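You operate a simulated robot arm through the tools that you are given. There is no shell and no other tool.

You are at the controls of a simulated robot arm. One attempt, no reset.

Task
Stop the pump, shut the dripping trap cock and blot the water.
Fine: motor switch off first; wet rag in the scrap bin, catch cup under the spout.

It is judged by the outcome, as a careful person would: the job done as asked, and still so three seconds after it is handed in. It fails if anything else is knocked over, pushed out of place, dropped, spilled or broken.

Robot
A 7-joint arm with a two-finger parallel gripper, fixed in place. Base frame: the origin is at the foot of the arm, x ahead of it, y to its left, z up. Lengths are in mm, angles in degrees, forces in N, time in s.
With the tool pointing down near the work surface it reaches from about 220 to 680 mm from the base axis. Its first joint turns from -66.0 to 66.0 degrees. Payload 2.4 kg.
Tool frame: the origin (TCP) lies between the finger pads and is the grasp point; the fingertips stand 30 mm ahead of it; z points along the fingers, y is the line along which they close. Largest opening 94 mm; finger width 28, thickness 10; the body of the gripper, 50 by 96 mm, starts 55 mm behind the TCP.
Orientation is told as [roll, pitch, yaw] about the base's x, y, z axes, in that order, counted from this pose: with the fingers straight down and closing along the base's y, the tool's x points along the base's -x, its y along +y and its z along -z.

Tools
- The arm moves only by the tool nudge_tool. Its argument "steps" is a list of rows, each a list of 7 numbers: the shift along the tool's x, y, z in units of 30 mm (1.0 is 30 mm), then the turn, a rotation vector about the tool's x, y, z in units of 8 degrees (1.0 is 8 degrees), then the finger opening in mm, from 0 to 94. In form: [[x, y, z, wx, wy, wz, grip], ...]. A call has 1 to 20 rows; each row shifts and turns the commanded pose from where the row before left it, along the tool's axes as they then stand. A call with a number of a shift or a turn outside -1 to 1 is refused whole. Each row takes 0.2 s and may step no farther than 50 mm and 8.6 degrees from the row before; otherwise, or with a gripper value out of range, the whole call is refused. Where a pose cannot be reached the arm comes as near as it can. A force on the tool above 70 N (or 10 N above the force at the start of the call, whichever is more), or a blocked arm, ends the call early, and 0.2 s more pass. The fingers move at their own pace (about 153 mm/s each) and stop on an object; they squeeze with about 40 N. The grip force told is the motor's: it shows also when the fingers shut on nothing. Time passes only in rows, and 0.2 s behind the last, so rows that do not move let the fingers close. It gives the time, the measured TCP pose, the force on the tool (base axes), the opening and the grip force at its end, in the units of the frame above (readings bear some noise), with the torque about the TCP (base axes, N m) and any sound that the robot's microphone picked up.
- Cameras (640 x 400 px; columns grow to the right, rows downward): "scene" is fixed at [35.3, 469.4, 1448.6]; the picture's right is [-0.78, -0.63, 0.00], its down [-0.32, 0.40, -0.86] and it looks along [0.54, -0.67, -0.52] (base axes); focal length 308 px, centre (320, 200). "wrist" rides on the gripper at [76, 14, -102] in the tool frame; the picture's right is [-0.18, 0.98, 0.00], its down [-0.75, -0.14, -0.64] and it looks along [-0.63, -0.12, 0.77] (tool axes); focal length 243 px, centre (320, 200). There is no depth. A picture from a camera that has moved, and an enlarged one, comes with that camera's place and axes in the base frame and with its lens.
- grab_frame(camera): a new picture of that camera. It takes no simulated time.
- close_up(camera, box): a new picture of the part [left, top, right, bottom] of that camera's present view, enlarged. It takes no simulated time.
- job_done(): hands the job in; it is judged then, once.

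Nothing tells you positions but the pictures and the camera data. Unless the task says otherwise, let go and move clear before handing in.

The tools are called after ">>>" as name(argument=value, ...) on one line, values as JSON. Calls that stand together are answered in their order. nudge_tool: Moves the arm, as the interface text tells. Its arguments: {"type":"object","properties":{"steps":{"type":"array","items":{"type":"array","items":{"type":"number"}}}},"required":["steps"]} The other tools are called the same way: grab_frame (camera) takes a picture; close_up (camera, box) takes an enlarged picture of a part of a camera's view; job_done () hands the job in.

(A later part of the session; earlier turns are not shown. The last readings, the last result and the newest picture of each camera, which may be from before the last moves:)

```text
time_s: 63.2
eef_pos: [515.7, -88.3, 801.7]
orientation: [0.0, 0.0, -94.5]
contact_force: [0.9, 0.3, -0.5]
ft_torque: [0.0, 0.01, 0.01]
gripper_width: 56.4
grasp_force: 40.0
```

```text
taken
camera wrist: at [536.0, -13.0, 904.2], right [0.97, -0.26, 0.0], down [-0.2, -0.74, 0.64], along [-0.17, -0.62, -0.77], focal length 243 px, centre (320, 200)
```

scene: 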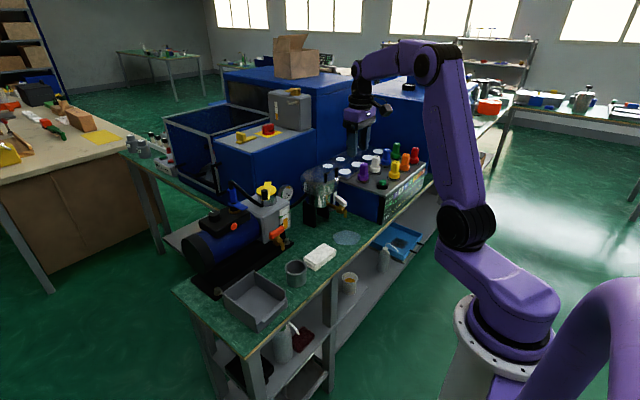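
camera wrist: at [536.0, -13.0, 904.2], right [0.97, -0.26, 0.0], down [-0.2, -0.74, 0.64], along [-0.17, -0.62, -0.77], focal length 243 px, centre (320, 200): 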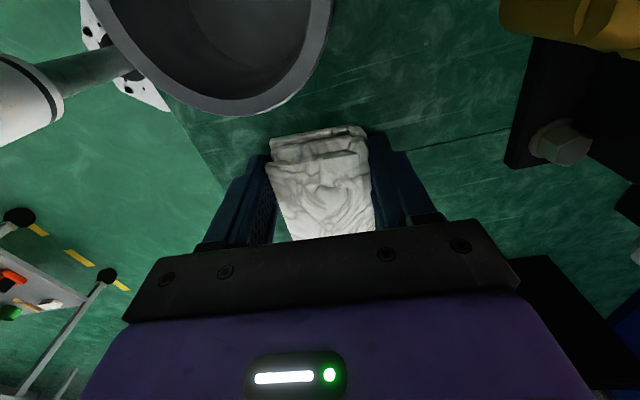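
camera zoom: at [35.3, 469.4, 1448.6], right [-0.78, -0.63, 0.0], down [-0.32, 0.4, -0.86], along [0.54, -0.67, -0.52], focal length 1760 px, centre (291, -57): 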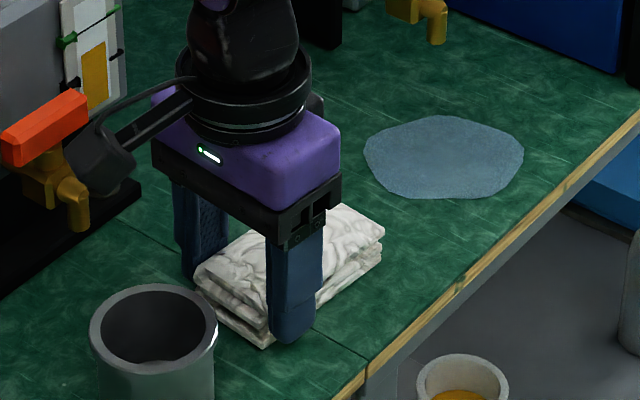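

The rag is gripped at 56 mm. I'll lift a little and check it holds.

>>> nudge_tool(steps=[[0, 0, -0.5, 0, 0, 0, 40], [0, 0, -0.7, 0, 0, 0, 40], [0, 0, 0, 0, 0, 0, 40]])

>>> close_up(camera="scene", box=[290, 200, 360, 280])

```text
time_s: 64.0
eef_pos: [515.7, -87.8, 838.5]
orientation: [0.0, 0.0, -94.5]
contact_force: [-0.5, -0.4, 0.4]
ft_torque: [0.03, -0.01, -0.02]
gripper_width: 56.9
grasp_force: 40.5
```

```text
5.00 times, centred on (325, 240) of scene
camera zoom: at [35.3, 469.4, 1448.6], right [-0.78, -0.63, 0.0], down [-0.32, 0.4, -0.86], along [0.54, -0.67, -0.52], focal length 1540 px, centre (295, 0)
```

zoom: 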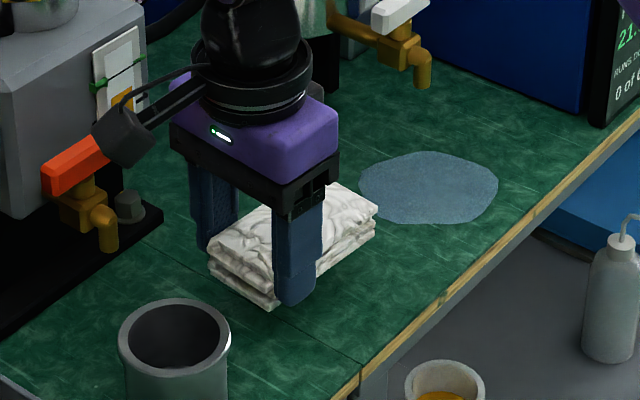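

The rag lifts level and secure. I'll carry it clear and turn it so its long side points forward, under the spout.

>>> nudge_tool(steps=[[-0.9, -0.56, -0.35, 0, 0, 0, 40], [-0.9, -0.56, -0.35, 0, 0, 0, 40], [-0.9, -0.56, -0.35, 0, 0, 0, 40], [-0.9, -0.56, -0.35, 0, 0, 0, 40], [0, 0, 0, 0, 0, -0.984, 40], [0, 0, 0, 0, 0, -0.984, 40], [0, 0, 0, 0, 0, -0.984, 40], [0, 0, 0, 0, 0, -0.984, 40], [0, 0, 0, 0, 0, -0.984, 40], [0, 0, 0, 0, 0, -0.984, 40], [0, 0, 0, 0, 0, -0.984, 40], [0, 0, 0, 0, 0, -0.984, 40], [0, 0, 0, 0, 0, -0.984, 40], [0, 0, 0, 0, 0, -0.984, 40], [0, 0, 0, 0, 0, -0.984, 40], [0, 0, 0, 0, 0, -0.984, 40], [0, 0, 0, 0, 0, 0, 40]])

>>> grab_frame(camera="wrist")

>>> close_up(camera="scene", box=[280, 170, 400, 290])

```text
time_s: 67.6
eef_pos: [438.1, -188.3, 880.7]
orientation: [-0.2, 0.1, 0.0]
contact_force: [0.8, 0.7, -0.1]
ft_torque: [0.0, -0.02, 0.0]
gripper_width: 56.8
grasp_force: 40.4
```

```text
taken
camera wrist: at [363.8, -175.5, 982.5], right [0.18, 0.98, 0.0], down [0.75, -0.14, 0.64], along [0.63, -0.12, -0.77], focal length 243 px, centre (320, 200)
```

wrist: 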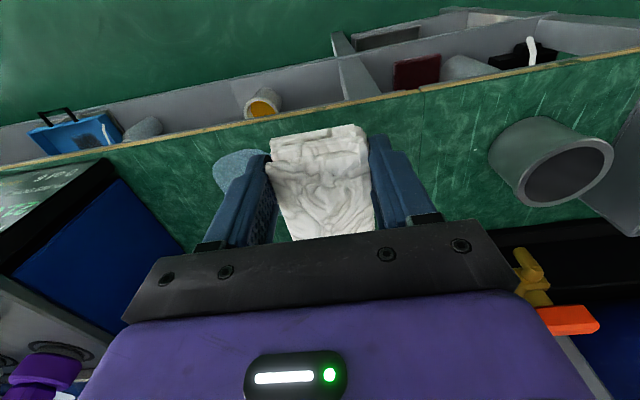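

```text
3.33 times, centred on (340, 230) of scene
camera zoom: at [35.3, 469.4, 1448.6], right [-0.78, -0.63, 0.0], down [-0.32, 0.4, -0.86], along [0.54, -0.67, -0.52], focal length 1027 px, centre (253, 100)
```

zoom: 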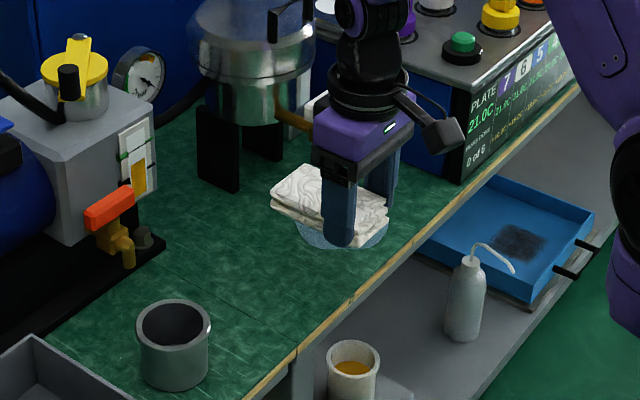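

The rag's free end now points forward. I'll lower it, slide it under the spout over the puddle, and press.

>>> nudge_tool(steps=[[0, 0, 0.8, 0, 0, 0, 40], [0, 0, 0.8, 0, 0, 0, 40], [0, 0, 0.75, 0, 0, 0, 40], [-0.2, -0.7, 0, 0, 0, 0, 40], [-0.2, -0.7, 0, 0, 0, 0, 40], [-0.2, -0.7, 0, 0, 0, 0, 40], [-0.2, -0.6, 0, 0, 0, 0, 40], [0, 0, 0, 0, 0, 0, 40]])

>>> close_up(camera="scene", box=[290, 170, 400, 270])

>>> grab_frame(camera="wrist")

```text
time_s: 69.4
eef_pos: [463.5, -274.3, 811.7]
orientation: [-0.1, 0.1, -0.2]
contact_force: [1.2, 0.2, 0.4]
ft_torque: [0.0, 0.0, -0.01]
gripper_width: 56.6
grasp_force: 39.9
```

```text
4.00 times, centred on (345, 220) of scene
camera zoom: at [35.3, 469.4, 1448.6], right [-0.78, -0.63, 0.0], down [-0.32, 0.4, -0.86], along [0.54, -0.67, -0.52], focal length 1232 px, centre (220, 120)
```

zoom: 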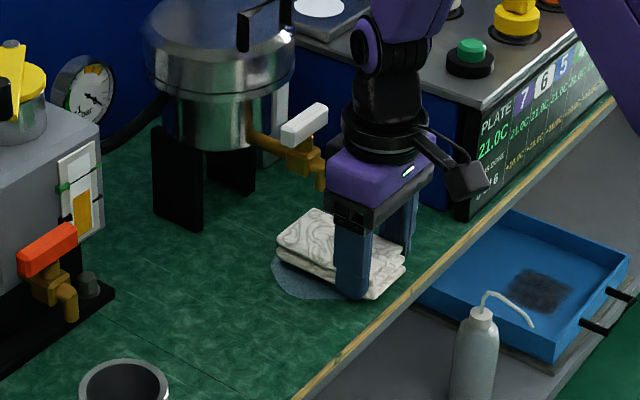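

```text
taken
camera wrist: at [387.8, -259.4, 913.8], right [0.19, 0.98, 0.0], down [0.75, -0.14, 0.64], along [0.63, -0.12, -0.77], focal length 243 px, centre (320, 200)
```

wrist: 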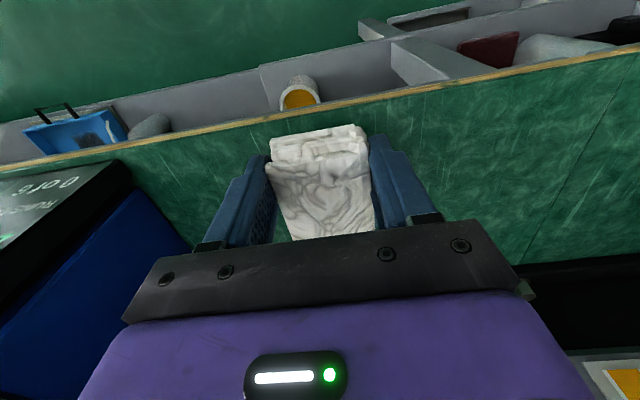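

I'm over the puddle. Now I'll press down gently.

>>> nudge_tool(steps=[[0, 0, 0.15, 0, 0, 0, 40], [0, 0, 0.15, 0, 0, 0, 40], [0, 0, 0.06, 0, 0, 0, 40], [0, 0, 0, 0, 0, 0, 40]])

>>> close_up(camera="scene", box=[290, 170, 400, 270])

```text
time_s: 70.4
eef_pos: [462.7, -273.0, 800.8]
orientation: [-0.2, -0.1, 0.0]
contact_force: [-7.7, 2.2, 37.6]
ft_torque: [0.45, -0.14, 0.1]
gripper_width: 56.6
grasp_force: 40.4
```

```text
4.00 times, centred on (345, 220) of scene
camera zoom: at [34.5, 469.8, 1448.4], right [-0.78, -0.63, 0.0], down [-0.32, 0.4, -0.86], along [0.54, -0.67, -0.52], focal length 1232 px, centre (220, 120)
```

zoom: 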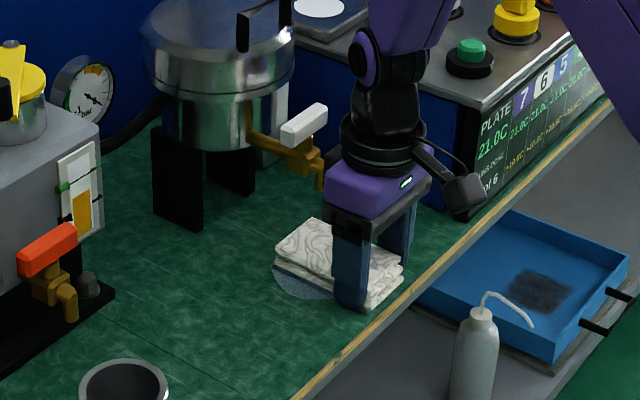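

The rag is pressed on the water with 38 N. I'll ease slightly and sweep sideways across the puddle.

>>> nudge_tool(steps=[[0, 0, -0.05, 0, 0, 0, 40], [0, 0.25, 0, 0, 0, 0, 40], [0, 0.25, 0, 0, 0, 0, 40], [0, 0.25, 0, 0, 0, 0, 40], [0, 0.25, 0, 0, 0, 0, 40], [0, 0, 0, 0, 0, 0, 40]])

>>> close_up(camera="scene", box=[290, 170, 400, 270])

>>> grab_frame(camera="wrist")

```text
time_s: 71.8
eef_pos: [464.6, -241.4, 801.8]
orientation: [-0.3, -0.2, -0.2]
contact_force: [1.3, -12.9, 19.9]
ft_torque: [-0.34, -0.32, -0.3]
gripper_width: 56.8
grasp_force: 39.5
```

```text
4.00 times, centred on (345, 220) of scene
camera zoom: at [35.0, 469.3, 1448.6], right [-0.78, -0.63, 0.0], down [-0.32, 0.4, -0.86], along [0.54, -0.67, -0.52], focal length 1232 px, centre (220, 120)
```

zoom: 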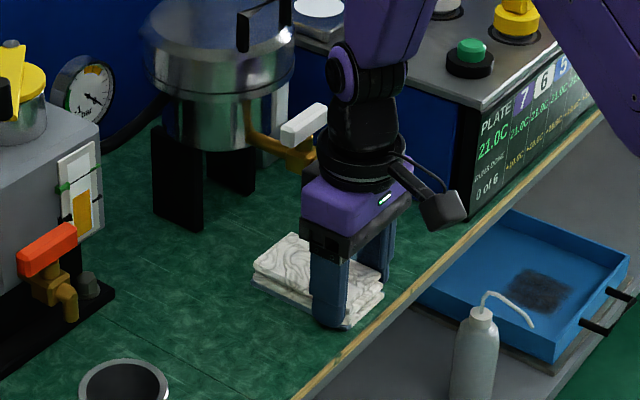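

```text
taken
camera wrist: at [388.7, -227.2, 903.6], right [0.19, 0.98, 0.0], down [0.75, -0.14, 0.64], along [0.63, -0.12, -0.77], focal length 243 px, centre (320, 200)
```

wrist: 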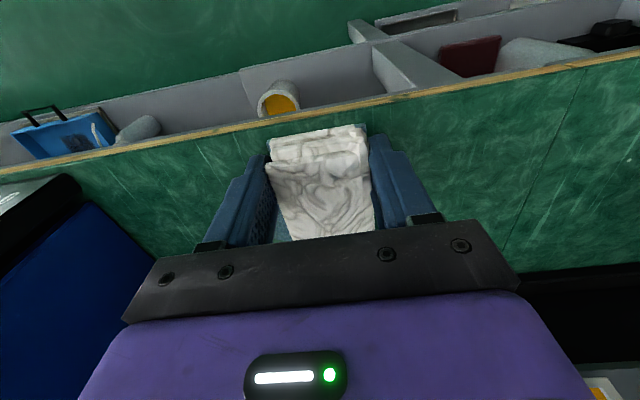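

Wiped toward +y. Now I'll sweep back across to the -y side.

>>> nudge_tool(steps=[[0, -0.3, 0, 0, 0, 0, 40], [0, -0.3, 0, 0, 0, 0, 40], [0, -0.3, 0, 0, 0, 0, 40], [0, -0.3, 0, 0, 0, 0, 40], [0, -0.3, 0, 0, 0, 0, 40], [0, -0.3, 0, 0, 0, 0, 40], [0, -0.3, 0, 0, 0, 0, 40], [0, 0, 0, 0, 0, 0, 40]])

>>> close_up(camera="scene", box=[290, 170, 400, 270])

>>> grab_frame(camera="wrist")

```text
time_s: 73.6
eef_pos: [463.9, -306.3, 800.7]
orientation: [-0.2, 0.0, -0.2]
contact_force: [0.5, 2.4, 6.0]
ft_torque: [0.25, 0.11, -0.04]
gripper_width: 56.9
grasp_force: 40.0
```

```text
4.00 times, centred on (345, 220) of scene
camera zoom: at [35.2, 469.5, 1448.5], right [-0.78, -0.63, 0.0], down [-0.32, 0.4, -0.86], along [0.54, -0.67, -0.52], focal length 1232 px, centre (220, 120)
```

zoom: 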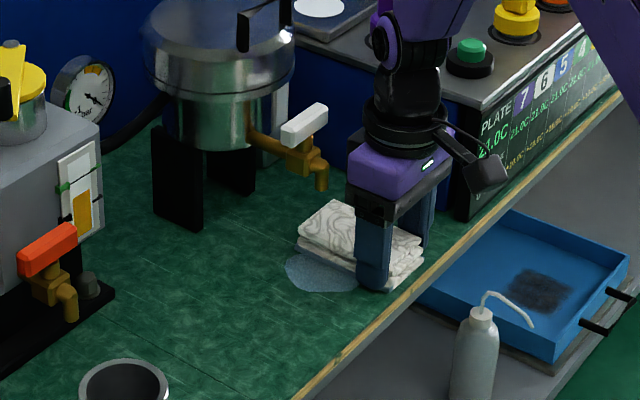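

```text
taken
camera wrist: at [387.8, -291.7, 903.2], right [0.19, 0.98, 0.0], down [0.75, -0.14, 0.64], along [0.63, -0.12, -0.77], focal length 243 px, centre (320, 200)
```

wrist: 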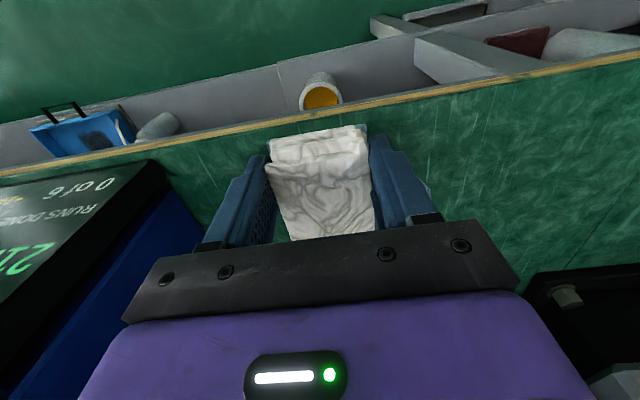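

The puddle is smaller but not gone. I'll go back over its centre, press and hold, and keep moving.

>>> nudge_tool(steps=[[0, 0.3, 0, 0, 0, 0, 40], [0, 0.3, 0, 0, 0, 0, 40], [0, 0.3, 0, 0, 0, 0, 40], [0, 0.3, 0, 0, 0, 0, 40], [0, 0, 0.03, 0, 0, 0, 40], [0, 0, 0, 0, 0, 0, 40], [0, 0, 0, 0, 0, 0, 40], [0, 0, 0, 0, 0, 0, 40], [0, 0, 0, 0, 0, 0, 40], [0, 0, 0, 0, 0, 0, 40]])

>>> close_up(camera="scene", box=[290, 170, 400, 270])

```text
time_s: 75.8
eef_pos: [464.1, -268.4, 801.4]
orientation: [-0.2, 0.0, 0.0]
contact_force: [-1.8, -0.4, 32.1]
ft_torque: [0.2, 0.62, 0.0]
gripper_width: 56.8
grasp_force: 39.7
```

```text
4.00 times, centred on (345, 220) of scene
camera zoom: at [34.8, 469.7, 1448.5], right [-0.78, -0.63, 0.0], down [-0.32, 0.4, -0.86], along [0.54, -0.67, -0.52], focal length 1232 px, centre (220, 120)
```

zoom: 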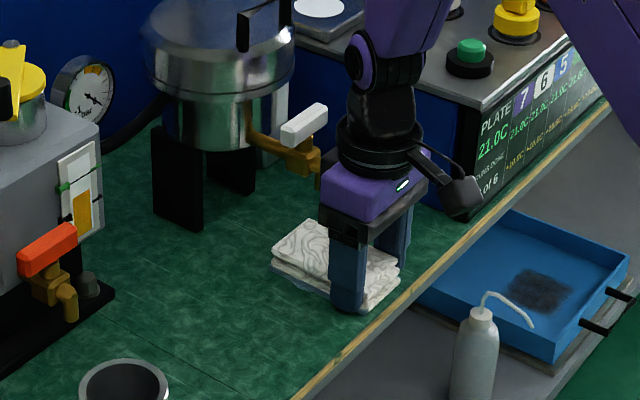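

It's shrinking as I press. I'll make several short wiping strokes, then check.

>>> nudge_tool(steps=[[0, 0.3, 0, 0, 0, 0, 40], [0, 0.3, 0, 0, 0, 0, 40], [0, -0.3, 0, 0, 0, 0, 40], [0, -0.3, 0, 0, 0, 0, 40], [0, -0.3, 0, 0, 0, 0, 40], [0, -0.3, 0, 0, 0, 0, 40], [0, 0.3, 0, 0, 0, 0, 40], [0, 0.3, 0, 0, 0, 0, 40], [0, 0.3, 0, 0, 0, 0, 40], [0, 0.3, 0, 0, 0, 0, 40], [0, -0.3, 0, 0, 0, 0, 40], [0, -0.3, 0, 0, 0, 0, 40], [0, -0.3, 0, 0, 0, 0, 40], [0, -0.3, 0, 0, 0, 0, 40], [0, -0.3, 0, 0, 0, 0, 40], [0, 0, 0, 0, 0, 0, 40]])

>>> close_up(camera="scene", box=[290, 170, 400, 270])

```text
time_s: 79.2
eef_pos: [463.5, -297.1, 800.3]
orientation: [-0.2, 0.1, -0.1]
contact_force: [-0.5, -0.4, 0.0]
ft_torque: [-0.01, -0.02, -0.01]
gripper_width: 56.6
grasp_force: 40.0
```

```text
4.00 times, centred on (345, 220) of scene
camera zoom: at [35.3, 469.4, 1448.6], right [-0.78, -0.63, 0.0], down [-0.32, 0.4, -0.86], along [0.54, -0.67, -0.52], focal length 1232 px, centre (220, 120)
```

zoom: 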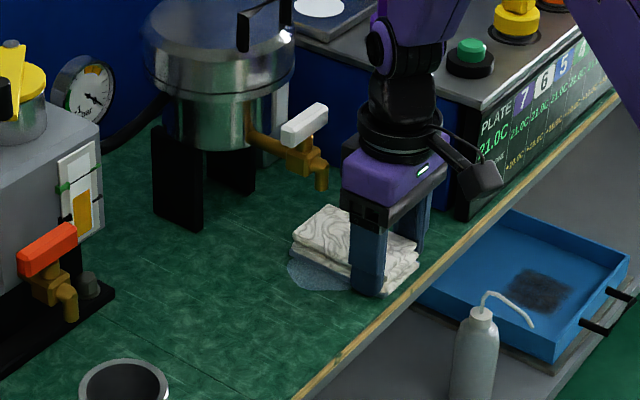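

Contact pressure has gone, so the rag has shifted slightly in the grip. I'll return to the centre and press lower and hold.

>>> nudge_tool(steps=[[0, 0.3, 0, 0, 0, 0, 40], [0, 0.3, 0, 0, 0, 0, 40], [0, 0.25, 0, 0, 0, 0, 40], [0, 0, 0.07, 0, 0, 0, 40], [0, 0, 0, 0, 0, 0, 40], [0, 0, 0, 0, 0, 0, 40]])

>>> close_up(camera="scene", box=[310, 200, 370, 260])

```text
time_s: 80.6
eef_pos: [463.6, -269.1, 800.0]
orientation: [-0.3, -0.2, -0.1]
contact_force: [-4.2, -2.0, 41.0]
ft_torque: [0.17, 0.77, 0.01]
gripper_width: 57.0
grasp_force: 39.8
```

```text
6.67 times, centred on (340, 230) of scene
camera zoom: at [34.6, 469.7, 1448.5], right [-0.78, -0.63, 0.0], down [-0.32, 0.4, -0.86], along [0.54, -0.67, -0.52], focal length 2054 px, centre (187, 0)
```

zoom: 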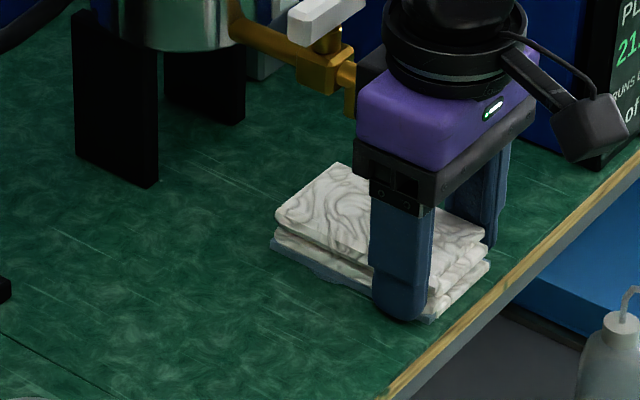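

>>> nudge_tool(steps=[[0, 0, 0, 0, 0, 0, 40], [0, 0, 0, 0, 0, 0, 40], [0, 0, 0, 0, 0, 0, 40], [0, 0, 0, 0, 0, 0, 40], [0, 0, 0, 0, 0, 0, 40], [0, 0, 0, 0, 0, 0, 40], [0, 0, 0, 0, 0, 0, 40], [0, 0, 0, 0, 0, 0, 40], [0, 0, 0, 0, 0, 0, 40], [0, 0, 0, 0, 0, 0, 40]])

>>> close_up(camera="scene", box=[310, 200, 370, 260])

```text
time_s: 82.8
eef_pos: [463.5, -268.8, 799.3]
orientation: [-0.1, -0.1, 0.0]
contact_force: [4.0, -0.8, 31.4]
ft_torque: [0.06, -0.13, -0.05]
gripper_width: 56.8
grasp_force: 40.0
```

```text
6.67 times, centred on (340, 230) of scene
camera zoom: at [34.9, 469.7, 1448.5], right [-0.78, -0.63, 0.0], down [-0.32, 0.4, -0.86], along [0.54, -0.67, -0.52], focal length 2054 px, centre (187, 0)
```

zoom: 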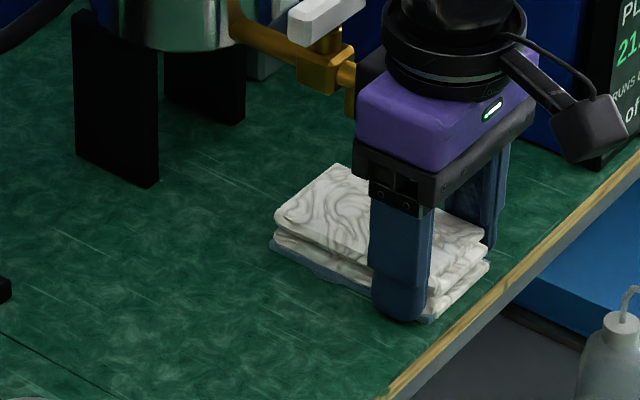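

Holding alone doesn't change it much. I'll lift and pull back to see what's left of the puddle.

>>> nudge_tool(steps=[[0, 0, -0.4, 0, 0, 0, 40], [0.8, 0, 0, 0, 0, 0, 40], [0.9, 0, 0, 0, 0, 0, 40], [0.9, 0, -0.3, 0, 0, 0, 40], [0.9, 0, -0.5, 0, 0, 0, 40], [0, 0, 0, 0, 0, 0, 40]])

>>> close_up(camera="scene", box=[290, 170, 400, 270])

>>> grab_frame(camera="wrist")

```text
time_s: 84.2
eef_pos: [357.2, -268.6, 833.2]
orientation: [-0.1, 0.1, 0.0]
contact_force: [-0.1, 0.4, -0.1]
ft_torque: [-0.02, 0.01, 0.0]
gripper_width: 56.4
grasp_force: 39.5
```

```text
4.00 times, centred on (345, 220) of scene
camera zoom: at [35.3, 469.4, 1448.6], right [-0.78, -0.63, 0.0], down [-0.32, 0.4, -0.86], along [0.54, -0.67, -0.52], focal length 1232 px, centre (220, 120)
```

zoom: 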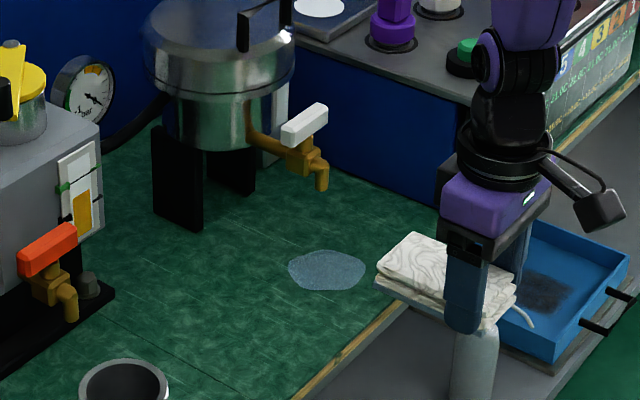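

```text
taken
camera wrist: at [281.8, -254.1, 936.3], right [0.18, 0.98, 0.0], down [0.75, -0.14, 0.64], along [0.63, -0.12, -0.77], focal length 243 px, centre (320, 200)
```

wrist: 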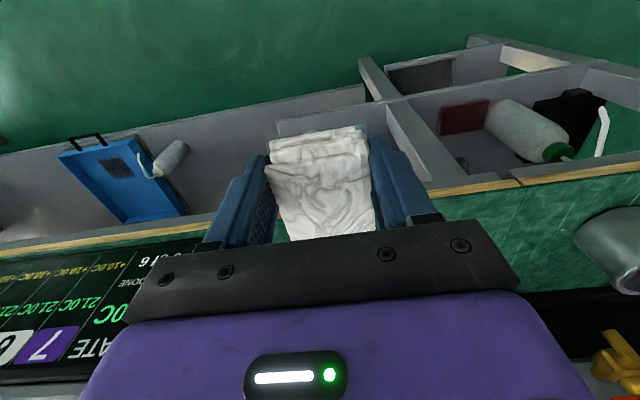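

The puddle has shrunk to about 66 mm across, centred near (511, -275). I'll go back with the rag centred better and wipe with steady pressure.

>>> nudge_tool(steps=[[-0.9, -0.05, 0.3, 0, 0, 0, 40], [-0.9, -0.05, 0.3, 0, 0, 0, 40], [-0.9, -0.05, 0.2, 0, 0, 0, 40], [-0.9, 0, 0.1, 0, 0, 0, 40], [-0.3, 0, 0.13, 0, 0, 0, 40], [0, 0, 0.05, 0, 0, 0, 40], [0, 0, 0, 0, 0, 0, 40]])

>>> close_up(camera="scene", box=[310, 190, 370, 260])

```text
time_s: 85.5
eef_pos: [463.0, -275.0, 801.6]
orientation: [0.6, 1.4, -0.2]
contact_force: [-22.0, 9.7, 25.0]
ft_torque: [-0.76, -3.25, 0.67]
gripper_width: 56.8
grasp_force: 40.4
stopped in row 6: the force on the tool passed its limit at 81 N (the readings are from after the stop); the commanded pose is now the measured one
```

```text
5.71 times, centred on (340, 225) of scene
camera zoom: at [34.3, 469.9, 1448.4], right [-0.78, -0.63, 0.0], down [-0.32, 0.4, -0.86], along [0.54, -0.67, -0.52], focal length 1760 px, centre (206, 57)
```

zoom: 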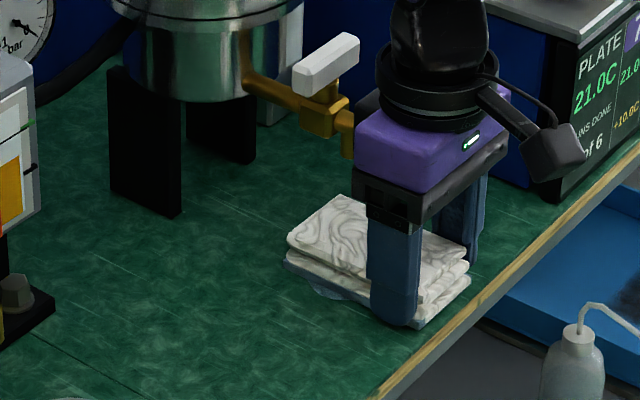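

The force limit tripped as the rag pressed down while still sliding. I'll ease off upward and check the forces.

>>> nudge_tool(steps=[[0, 0, -0.12, 0, 0, 0, 40], [0, 0, 0, 0, 0, 0, 40]])

>>> close_up(camera="scene", box=[300, 160, 370, 230])

```text
time_s: 86.0
eef_pos: [462.6, -275.7, 801.7]
orientation: [0.7, 1.5, -0.5]
contact_force: [-15.0, 2.2, -8.0]
ft_torque: [-0.16, -0.55, 0.14]
gripper_width: 56.7
grasp_force: 40.3
```

```text
5.71 times, centred on (335, 195) of scene
camera zoom: at [35.1, 469.4, 1448.6], right [-0.78, -0.63, 0.0], down [-0.32, 0.4, -0.86], along [0.54, -0.67, -0.52], focal length 1760 px, centre (234, 229)
```

zoom: 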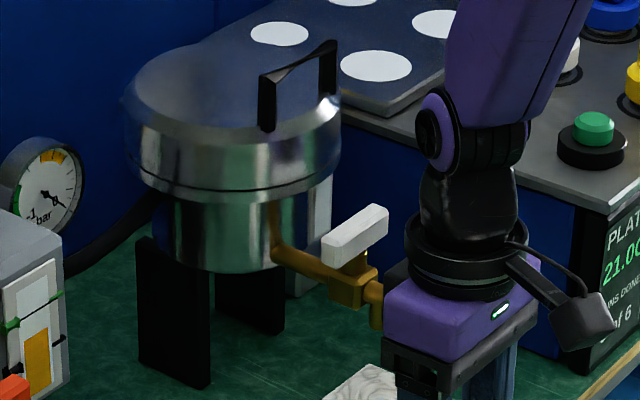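

A small block on the far side of the gripper body is touching the spout. I'll back off in -x right away.

>>> nudge_tool(steps=[[0.3, 0, 0, 0, 0, 0, 40], [0, 0, 0, 0, 0, 0, 40]])

>>> close_up(camera="scene", box=[300, 170, 370, 250])

```text
time_s: 86.7
eef_pos: [455.9, -276.0, 804.9]
orientation: [0.5, 1.2, -0.4]
contact_force: [0.5, 0.4, -0.5]
ft_torque: [0.02, 0.03, 0.0]
gripper_width: 56.7
grasp_force: 40.3
```

```text
5.00 times, centred on (335, 210) of scene
camera zoom: at [35.3, 469.4, 1448.6], right [-0.78, -0.63, 0.0], down [-0.32, 0.4, -0.86], along [0.54, -0.67, -0.52], focal length 1540 px, centre (245, 150)
```

zoom: 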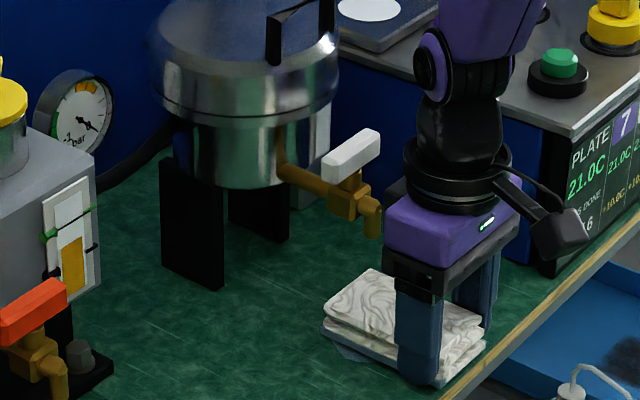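

Clear again, and the cock and pot haven't moved. From here (x≈455) the rag still covers the puddle, so I'll press and sweep sideways only.

>>> nudge_tool(steps=[[0, 0, 0.06, 0, 0, 0, 40], [0, 0, 0.06, 0, 0, 0, 40], [0, 0, 0, 0, 0, 0, 40]])

```text
time_s: 87.5
eef_pos: [456.5, -274.3, 801.2]
orientation: [0.5, 1.3, -0.3]
contact_force: [-0.9, 0.7, 1.2]
ft_torque: [-0.04, -0.17, 0.08]
gripper_width: 56.7
grasp_force: 40.1
```

>>> nudge_tool(steps=[[0, 0, 0.04, 0, 0, 0, 40], [0, 0, 0.04, 0, 0, 0, 40], [0, 0, 0, 0, 0, 0, 40]])

```text
time_s: 88.2
eef_pos: [455.8, -275.5, 798.8]
orientation: [0.5, 1.1, -0.4]
contact_force: [-4.0, 0.2, 22.8]
ft_torque: [-0.43, -0.74, 0.05]
gripper_width: 56.8
grasp_force: 39.7
```

Good: 23 N with the pressure centred under the rag's free part. Now I'll sweep side to side.

>>> nudge_tool(steps=[[0, 0.3, 0, 0, 0, 0, 40], [0, 0.3, 0, 0, 0, 0, 40], [0, 0.3, 0, 0, 0, 0, 40], [0, -0.3, 0, 0, 0, 0, 40], [0, -0.3, 0, 0, 0, 0, 40], [0, -0.3, 0, 0, 0, 0, 40], [0, -0.3, 0, 0, 0, 0, 40], [0, -0.3, 0, 0, 0, 0, 40], [0, -0.3, 0, 0, 0, 0, 40], [0, 0.3, 0.02, 0, 0, 0, 40], [0, 0.3, 0, 0, 0, 0, 40], [0, 0.3, 0, 0, 0, 0, 40], [0, 0.3, 0, 0, 0, 0, 40], [0, 0.3, 0, 0, 0, 0, 40], [0, 0.3, 0, 0, 0, 0, 40], [0, 0, 0, 0, 0, 0, 40]])

>>> close_up(camera="scene", box=[300, 170, 370, 250])

```text
time_s: 91.7
eef_pos: [456.0, -248.2, 798.6]
orientation: [0.6, 1.2, -0.4]
contact_force: [-0.9, -15.6, 23.8]
ft_torque: [-0.57, 0.4, 0.19]
gripper_width: 56.5
grasp_force: 40.1
```

```text
5.00 times, centred on (335, 210) of scene
camera zoom: at [34.9, 469.3, 1448.6], right [-0.78, -0.63, 0.0], down [-0.32, 0.4, -0.86], along [0.54, -0.67, -0.52], focal length 1540 px, centre (245, 150)
```

zoom: 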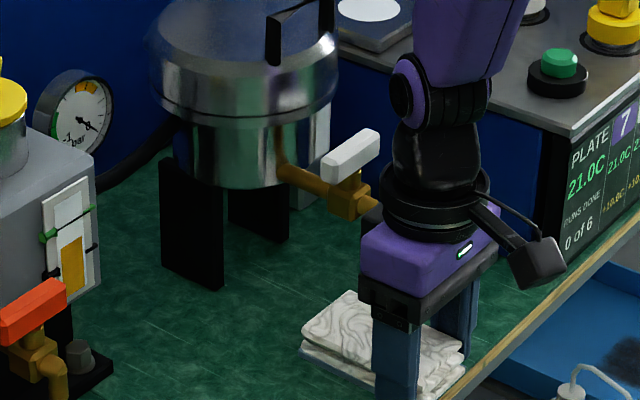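

>>> nudge_tool(steps=[[0, -0.3, 0, 0, 0, 0, 40], [0, -0.3, 0, 0, 0, 0, 40], [0, -0.3, 0, 0, 0, 0, 40], [0, -0.3, 0, 0, 0, 0, 40], [0, -0.3, 0, 0, 0, 0, 40], [0, -0.3, 0, 0, 0, 0, 40], [0, 0, 0, 0, 0, 0, 40]])

>>> close_up(camera="scene", box=[290, 170, 400, 270])

```text
time_s: 92.3
eef_pos: [457.6, -251.6, 799.1]
orientation: [1.3, 2.1, 1.0]
contact_force: [-7.1, 6.9, 16.5]
ft_torque: [-0.29, -0.78, 0.16]
gripper_width: 56.6
grasp_force: 40.0
stopped in row 3: the force on the tool passed its limit at 78 N (the readings are from after the stop); the commanded pose is now the measured one
```

```text
4.00 times, centred on (345, 220) of scene
camera zoom: at [34.9, 469.7, 1448.5], right [-0.78, -0.63, 0.0], down [-0.32, 0.4, -0.86], along [0.54, -0.67, -0.52], focal length 1232 px, centre (220, 120)
```

zoom: 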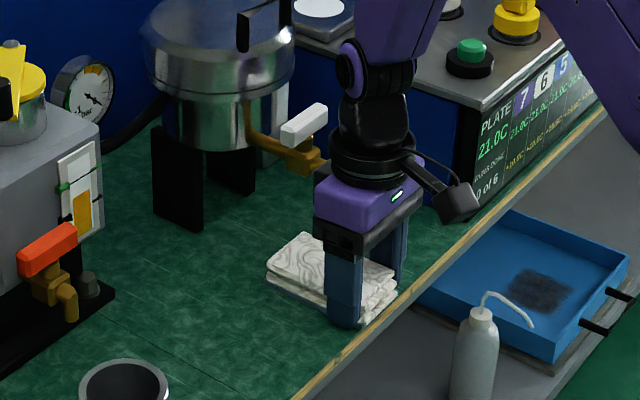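

The block on the gripper catches the spout here too. I'll move away in +y, set the rag down, and regrip it with the tool tilted back so the body stays clear of the cock.

>>> nudge_tool(steps=[[0.2, 0.3, 0, 0, 0, 0, 40], [0.2, 0.3, 0, 0, 0, 0, 40], [0, 0, 0, 0, 0, 0, 40]])

>>> close_up(camera="scene", box=[290, 170, 400, 270])

```text
time_s: 93.1
eef_pos: [445.3, -236.2, 798.5]
orientation: [1.1, 2.0, 0.9]
contact_force: [3.7, -5.8, 9.3]
ft_torque: [-0.45, -0.29, -0.05]
gripper_width: 56.6
grasp_force: 40.3
```

```text
4.00 times, centred on (345, 220) of scene
camera zoom: at [35.3, 469.4, 1448.6], right [-0.78, -0.63, 0.0], down [-0.32, 0.4, -0.86], along [0.54, -0.67, -0.52], focal length 1232 px, centre (220, 120)
```

zoom: 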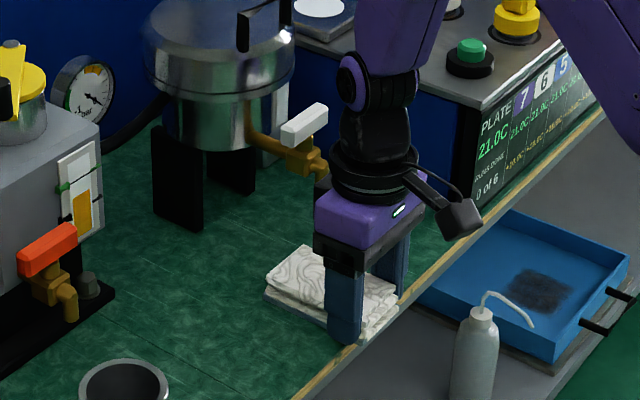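

Free of the spout. I'll release the rag here on the bench and lift off.

>>> nudge_tool(steps=[[0, 0, 0, 0, 0, 0, 84], [0, 0, 0, 0, 0, 0, 84], [0, 0, -0.8, 0, 0, 0, 84], [0.5, 0, -0.8, 0, 0, 0, 84], [0.5, 0, -0.8, -0.13, -0.25, 0.11, 84], [0, 0, 0, 0, 0, 0, 84]])

>>> close_up(camera="scene", box=[290, 170, 400, 270])

>>> grab_frame(camera="wrist")

```text
time_s: 94.5
eef_pos: [417.0, -235.9, 872.2]
orientation: [2.3, 0.3, 0.0]
contact_force: [-0.3, 0.7, 0.5]
ft_torque: [0.04, -0.03, 0.01]
gripper_width: 83.8
grasp_force: 0.0
```

```text
4.00 times, centred on (345, 220) of scene
camera zoom: at [35.3, 469.4, 1448.6], right [-0.78, -0.63, 0.0], down [-0.32, 0.4, -0.86], along [0.54, -0.67, -0.52], focal length 1232 px, centre (220, 120)
```

zoom: 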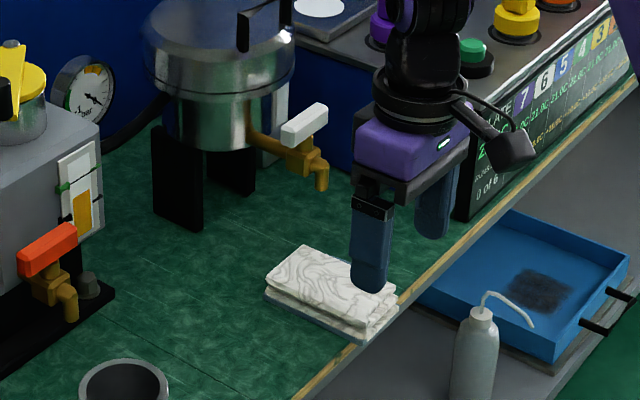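

```text
taken
camera wrist: at [342.2, -225.9, 975.4], right [0.18, 0.98, 0.04], down [0.76, -0.17, 0.63], along [0.63, -0.09, -0.77], focal length 243 px, centre (320, 200)
```

wrist: 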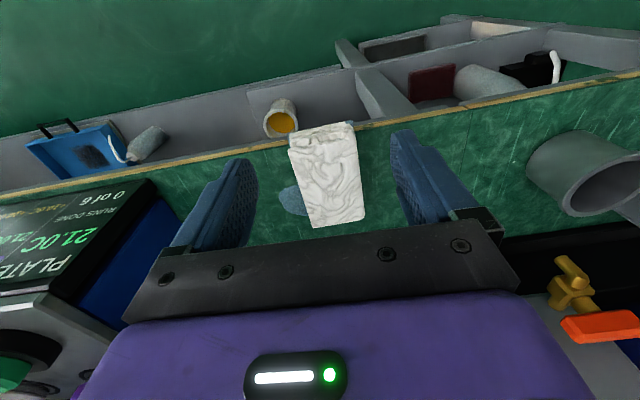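

The rag lies flat at x 430–527, y -262…-208, and a smaller wet patch remains. I'll level the roll, tilt the tool 25° and regrip the near end.

>>> nudge_tool(steps=[[0, 0, 0, 0.29, 0, 0, 84], [0, 0, 0, 0, -0.8, 0, 84], [0, 0, 0, 0, -0.8, 0, 84], [0, 0, 0, 0, -0.8, 0, 84], [0, 0, 0, 0, -0.75, 0, 84], [0, 0, 0, 0, 0, 0, 84]])

>>> grab_frame(camera="wrist")

>>> close_up(camera="scene", box=[290, 150, 420, 270])

```text
time_s: 95.9
eef_pos: [421.2, -230.2, 872.4]
orientation: [2.1, -17.8, 0.1]
contact_force: [0.7, -0.1, 0.8]
ft_torque: [-0.06, 0.01, 0.0]
gripper_width: 84.3
grasp_force: 0.1
out of reach, approached as far as the arm can: row 4
```

```text
taken
camera wrist: at [317.4, -219.4, 945.9], right [0.16, 0.98, 0.09], down [0.52, -0.16, 0.84], along [0.84, -0.09, -0.54], focal length 243 px, centre (320, 200)
```

wrist: 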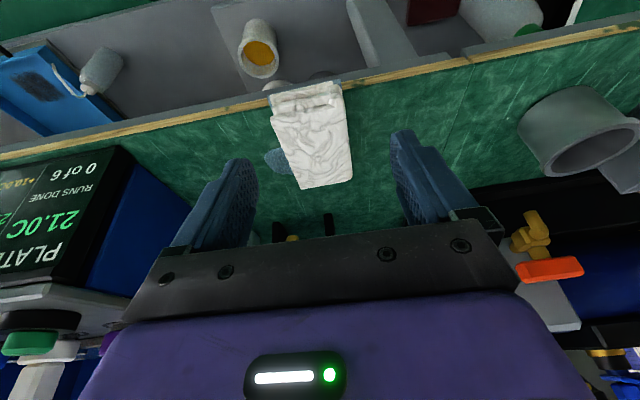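

```text
3.33 times, centred on (355, 210) of scene
camera zoom: at [35.3, 469.4, 1448.6], right [-0.78, -0.63, 0.0], down [-0.32, 0.4, -0.86], along [0.54, -0.67, -0.52], focal length 1027 px, centre (203, 167)
```

zoom: 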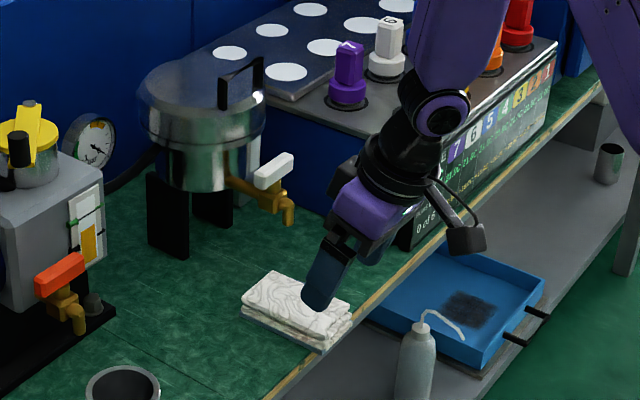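

The arm limits the tilt to about 18°, which is enough. I'll straighten the roll and descend onto the rag's near end.

>>> nudge_tool(steps=[[0.11, -0.16, 0.3, 0.26, 0, 0, 84], [0, 0, 0.7, 0, 0, 0, 84], [0, 0, 0.7, 0, 0, 0, 84], [0, 0, 0.4, 0, 0, 0, 84], [0, 0, 0, 0, 0, 0, 84]])

>>> grab_frame(camera="wrist")

>>> close_up(camera="scene", box=[300, 180, 380, 265])

```text
time_s: 97.1
eef_pos: [440.6, -233.4, 815.7]
orientation: [-0.7, -20.4, -0.1]
contact_force: [0.5, 0.6, -0.5]
ft_torque: [0.0, 0.0, -0.03]
gripper_width: 84.0
grasp_force: 0.0
out of reach, approached as far as the arm can: row 1
```

```text
taken
camera wrist: at [334.3, -217.7, 884.9], right [0.18, 0.98, 0.05], down [0.48, -0.13, 0.87], along [0.86, -0.13, -0.5], focal length 243 px, centre (320, 200)
```

wrist: 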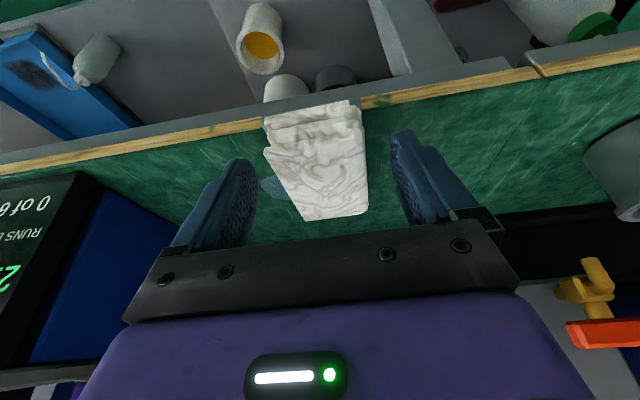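

```text
4.71 times, centred on (340, 222) of scene
camera zoom: at [35.3, 469.4, 1448.6], right [-0.78, -0.63, 0.0], down [-0.32, 0.4, -0.86], along [0.54, -0.67, -0.52], focal length 1450 px, centre (226, 94)
```

zoom: 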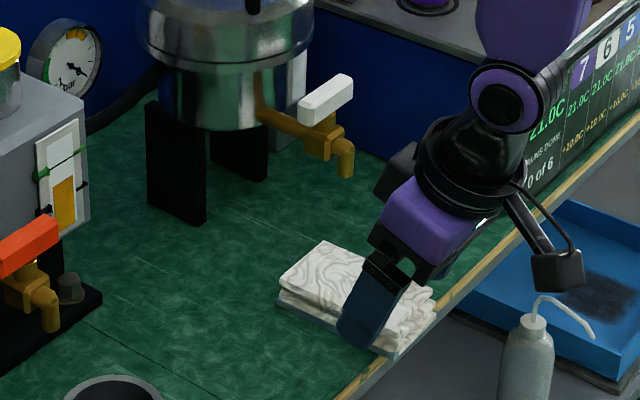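

>>> nudge_tool(steps=[[0.09, -0.05, 0.23, 0, 0, 0, 84], [0.08, 0, 0.22, 0, 0, 0, 84], [0, 0, 0, 0, 0, 0, 40], [0, 0, 0, 0, 0, 0, 40], [0, 0, 0, 0, 0, 0, 40]])

>>> close_up(camera="scene", box=[300, 180, 380, 265])

```text
time_s: 98.3
eef_pos: [441.0, -232.3, 801.2]
orientation: [-0.6, -20.3, -0.1]
contact_force: [-0.4, 0.5, 2.7]
ft_torque: [0.08, -0.03, 0.05]
gripper_width: 56.8
grasp_force: 40.0
```

```text
4.71 times, centred on (340, 222) of scene
camera zoom: at [35.2, 469.4, 1448.6], right [-0.78, -0.63, 0.0], down [-0.32, 0.4, -0.86], along [0.54, -0.67, -0.52], focal length 1450 px, centre (226, 94)
```

zoom: 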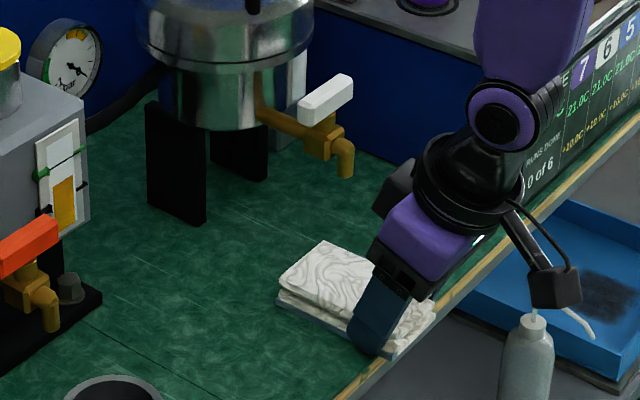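

Regripped with the tool tilted back. Now I'll slide the rag over the wet patch.

>>> nudge_tool(steps=[[0, -0.35, 0, 0, 0, 0, 40], [0, -0.35, 0, 0, 0, 0, 40], [0, -0.35, 0, 0, 0, 0, 40], [0, -0.35, 0, 0, 0, 0, 40], [-0.31, 0, 0.116, 0, 0, 0, 40], [-0.31, 0, 0.116, 0, 0, 0, 40], [0, 0, 0, 0, 0, 0, 40]])

>>> close_up(camera="scene", box=[300, 180, 380, 265])

```text
time_s: 99.9
eef_pos: [460.8, -276.4, 803.2]
orientation: [-0.6, -20.3, 0.0]
contact_force: [-0.7, 1.5, 0.3]
ft_torque: [0.01, 0.0, -0.01]
gripper_width: 56.8
grasp_force: 39.8
```

```text
4.71 times, centred on (340, 222) of scene
camera zoom: at [35.3, 469.4, 1448.6], right [-0.78, -0.63, 0.0], down [-0.32, 0.4, -0.86], along [0.54, -0.67, -0.52], focal length 1450 px, centre (226, 94)
```

zoom: 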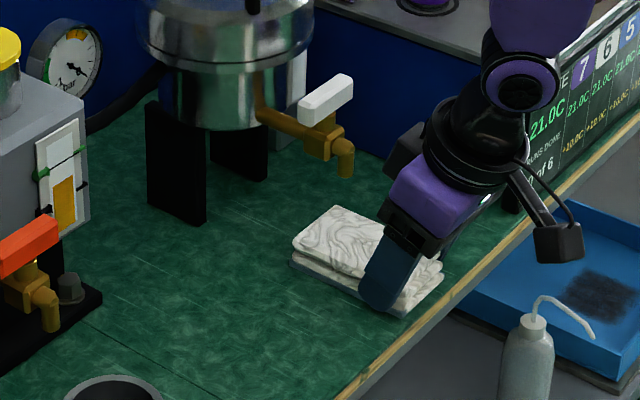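

>>> nudge_tool(steps=[[-0.2, 0, 0.09, 0, 0, 0, 40], [0.03, 0, 0.08, 0, 0, 0, 40], [0.02, 0, 0.05, 0, 0, 0, 40], [0, 0, 0, 0, 0, 0, 40]])

```text
time_s: 100.7
eef_pos: [467.1, -276.6, 800.3]
orientation: [-0.8, -20.5, -0.2]
contact_force: [-12.0, 7.4, 25.5]
ft_torque: [0.17, 0.36, 0.13]
gripper_width: 56.9
grasp_force: 40.0
stopped in row 4: the force on the tool passed its limit at 76 N (the readings are from after the stop); the commanded pose is now the measured one
```

Pressing firmly now (25 N). I'll sweep side to side with this pressure.

>>> nudge_tool(steps=[[0, 0.25, 0, 0, 0, 0, 40], [0, 0.25, 0, 0, 0, 0, 40], [0, 0.25, 0, 0, 0, 0, 40], [0, -0.25, 0, 0, 0, 0, 40], [0, -0.25, 0, 0, 0, 0, 40], [0, -0.25, 0, 0, 0, 0, 40], [0, -0.25, 0, 0, 0, 0, 40], [0, -0.25, 0, 0, 0, 0, 40], [0, -0.25, 0, 0, 0, 0, 40], [0, 0, 0, 0, 0, 0, 40]])

>>> close_up(camera="scene", box=[300, 180, 380, 265])

```text
time_s: 101.9
eef_pos: [470.3, -258.6, 801.9]
orientation: [-0.4, -20.9, 0.8]
contact_force: [-12.1, 7.6, 24.7]
ft_torque: [-0.17, 0.53, -0.18]
gripper_width: 57.1
grasp_force: 40.4
stopped in row 6: the force on the tool passed its limit at 78 N (the readings are from after the stop); the commanded pose is now the measured one
```

```text
4.71 times, centred on (340, 222) of scene
camera zoom: at [34.7, 469.8, 1448.4], right [-0.78, -0.63, 0.0], down [-0.32, 0.4, -0.86], along [0.54, -0.67, -0.52], focal length 1450 px, centre (226, 94)
```

zoom: 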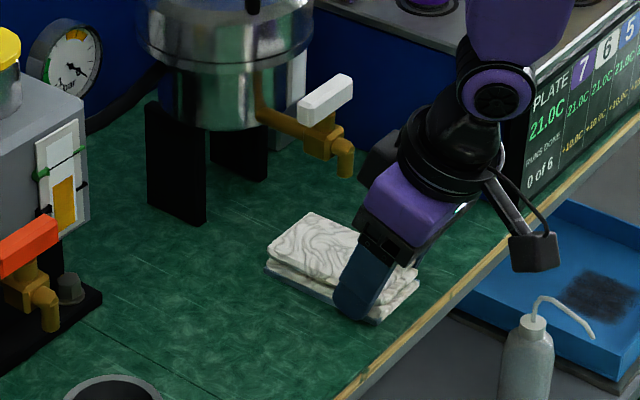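

The fingertips are probably touching the bench, since the rag has slid up in the grip. I'll lift, pull back, and check the patch.

>>> nudge_tool(steps=[[-0.1, 0, -0.28, 0, 0, 0, 40], [0.8, 0, -0.3, 0, 0, 0, 40], [0.8, 0, -0.3, 0, 0, 0, 40], [0.8, 0, -0.3, 0, 0, 0, 40], [0, 0, 0, 0, 0, 0, 40]])

>>> close_up(camera="scene", box=[300, 180, 380, 265])

>>> grab_frame(camera="wrist")

```text
time_s: 103.1
eef_pos: [394.7, -261.0, 810.3]
orientation: [0.2, -20.6, 0.6]
contact_force: [0.7, -0.5, -0.1]
ft_torque: [-0.01, 0.05, -0.01]
gripper_width: 56.6
grasp_force: 40.4
out of reach, approached as far as the arm can: row 4
```

```text
4.71 times, centred on (340, 222) of scene
camera zoom: at [35.3, 469.4, 1448.6], right [-0.78, -0.63, 0.0], down [-0.32, 0.4, -0.86], along [0.54, -0.67, -0.52], focal length 1450 px, centre (226, 94)
```

zoom: 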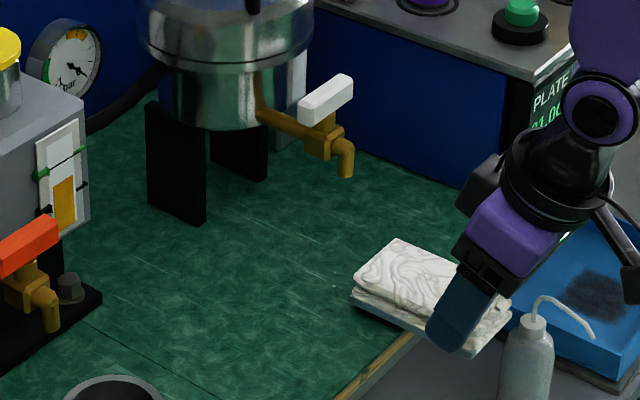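

```text
taken
camera wrist: at [288.4, -248.7, 878.7], right [0.16, 0.98, 0.07], down [0.48, -0.14, 0.87], along [0.86, -0.11, -0.5], focal length 243 px, centre (320, 200)
```

wrist: 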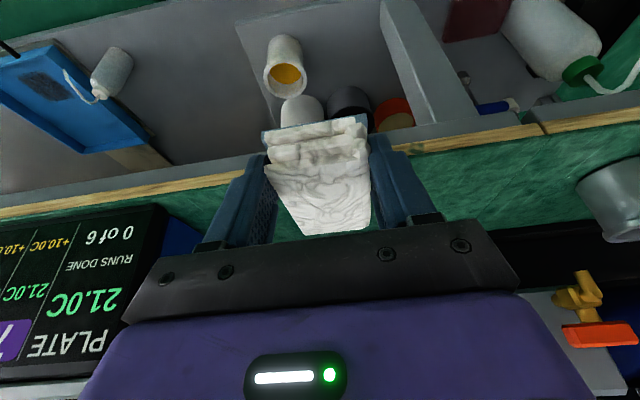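

The wet patch looks gone from here. I'll lift higher and look at the whole area to be sure.

>>> nudge_tool(steps=[[0, 0, -1, 0, 0.6, 0, 40], [0, 0, -1, 0, 0.7, 0, 40], [0, 0, -1, 0, 0.7, 0, 40], [0, 0, -1, 0, 0.6, 0, 40], [0, 0, -0.5, 0, 0, 0, 40], [0, 0, 0, 0, 0, 0, 40]])

>>> close_up(camera="scene", box=[290, 170, 400, 270])

>>> grab_frame(camera="wrist")

```text
time_s: 104.5
eef_pos: [375.9, -257.4, 923.1]
orientation: [1.1, -3.8, 0.9]
contact_force: [-1.1, -0.3, -0.4]
ft_torque: [0.01, 0.01, -0.02]
gripper_width: 56.7
grasp_force: 40.3
out of reach, approached as far as the arm can: row 2, 3
```

```text
4.00 times, centred on (345, 220) of scene
camera zoom: at [35.3, 469.4, 1448.6], right [-0.78, -0.63, 0.0], down [-0.32, 0.4, -0.86], along [0.54, -0.67, -0.52], focal length 1232 px, centre (220, 120)
```

zoom: 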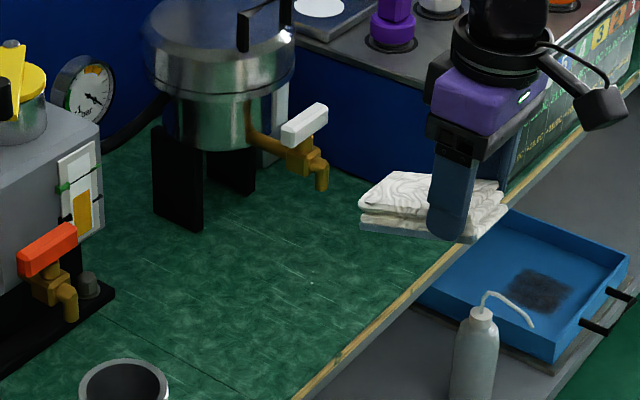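

```text
taken
camera wrist: at [292.4, -246.5, 1020.1], right [0.17, 0.99, 0.03], down [0.71, -0.14, 0.69], along [0.68, -0.09, -0.72], focal length 243 px, centre (320, 200)
```

wrist: 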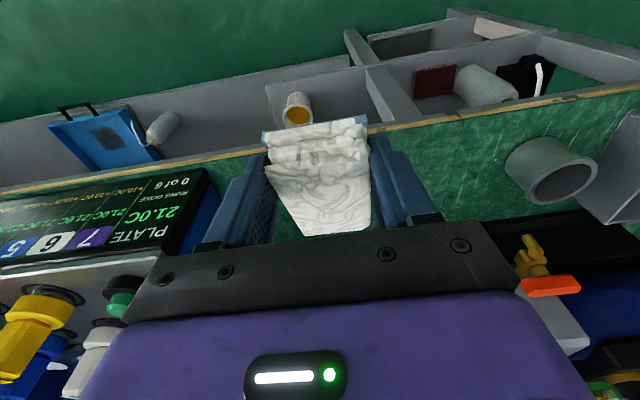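

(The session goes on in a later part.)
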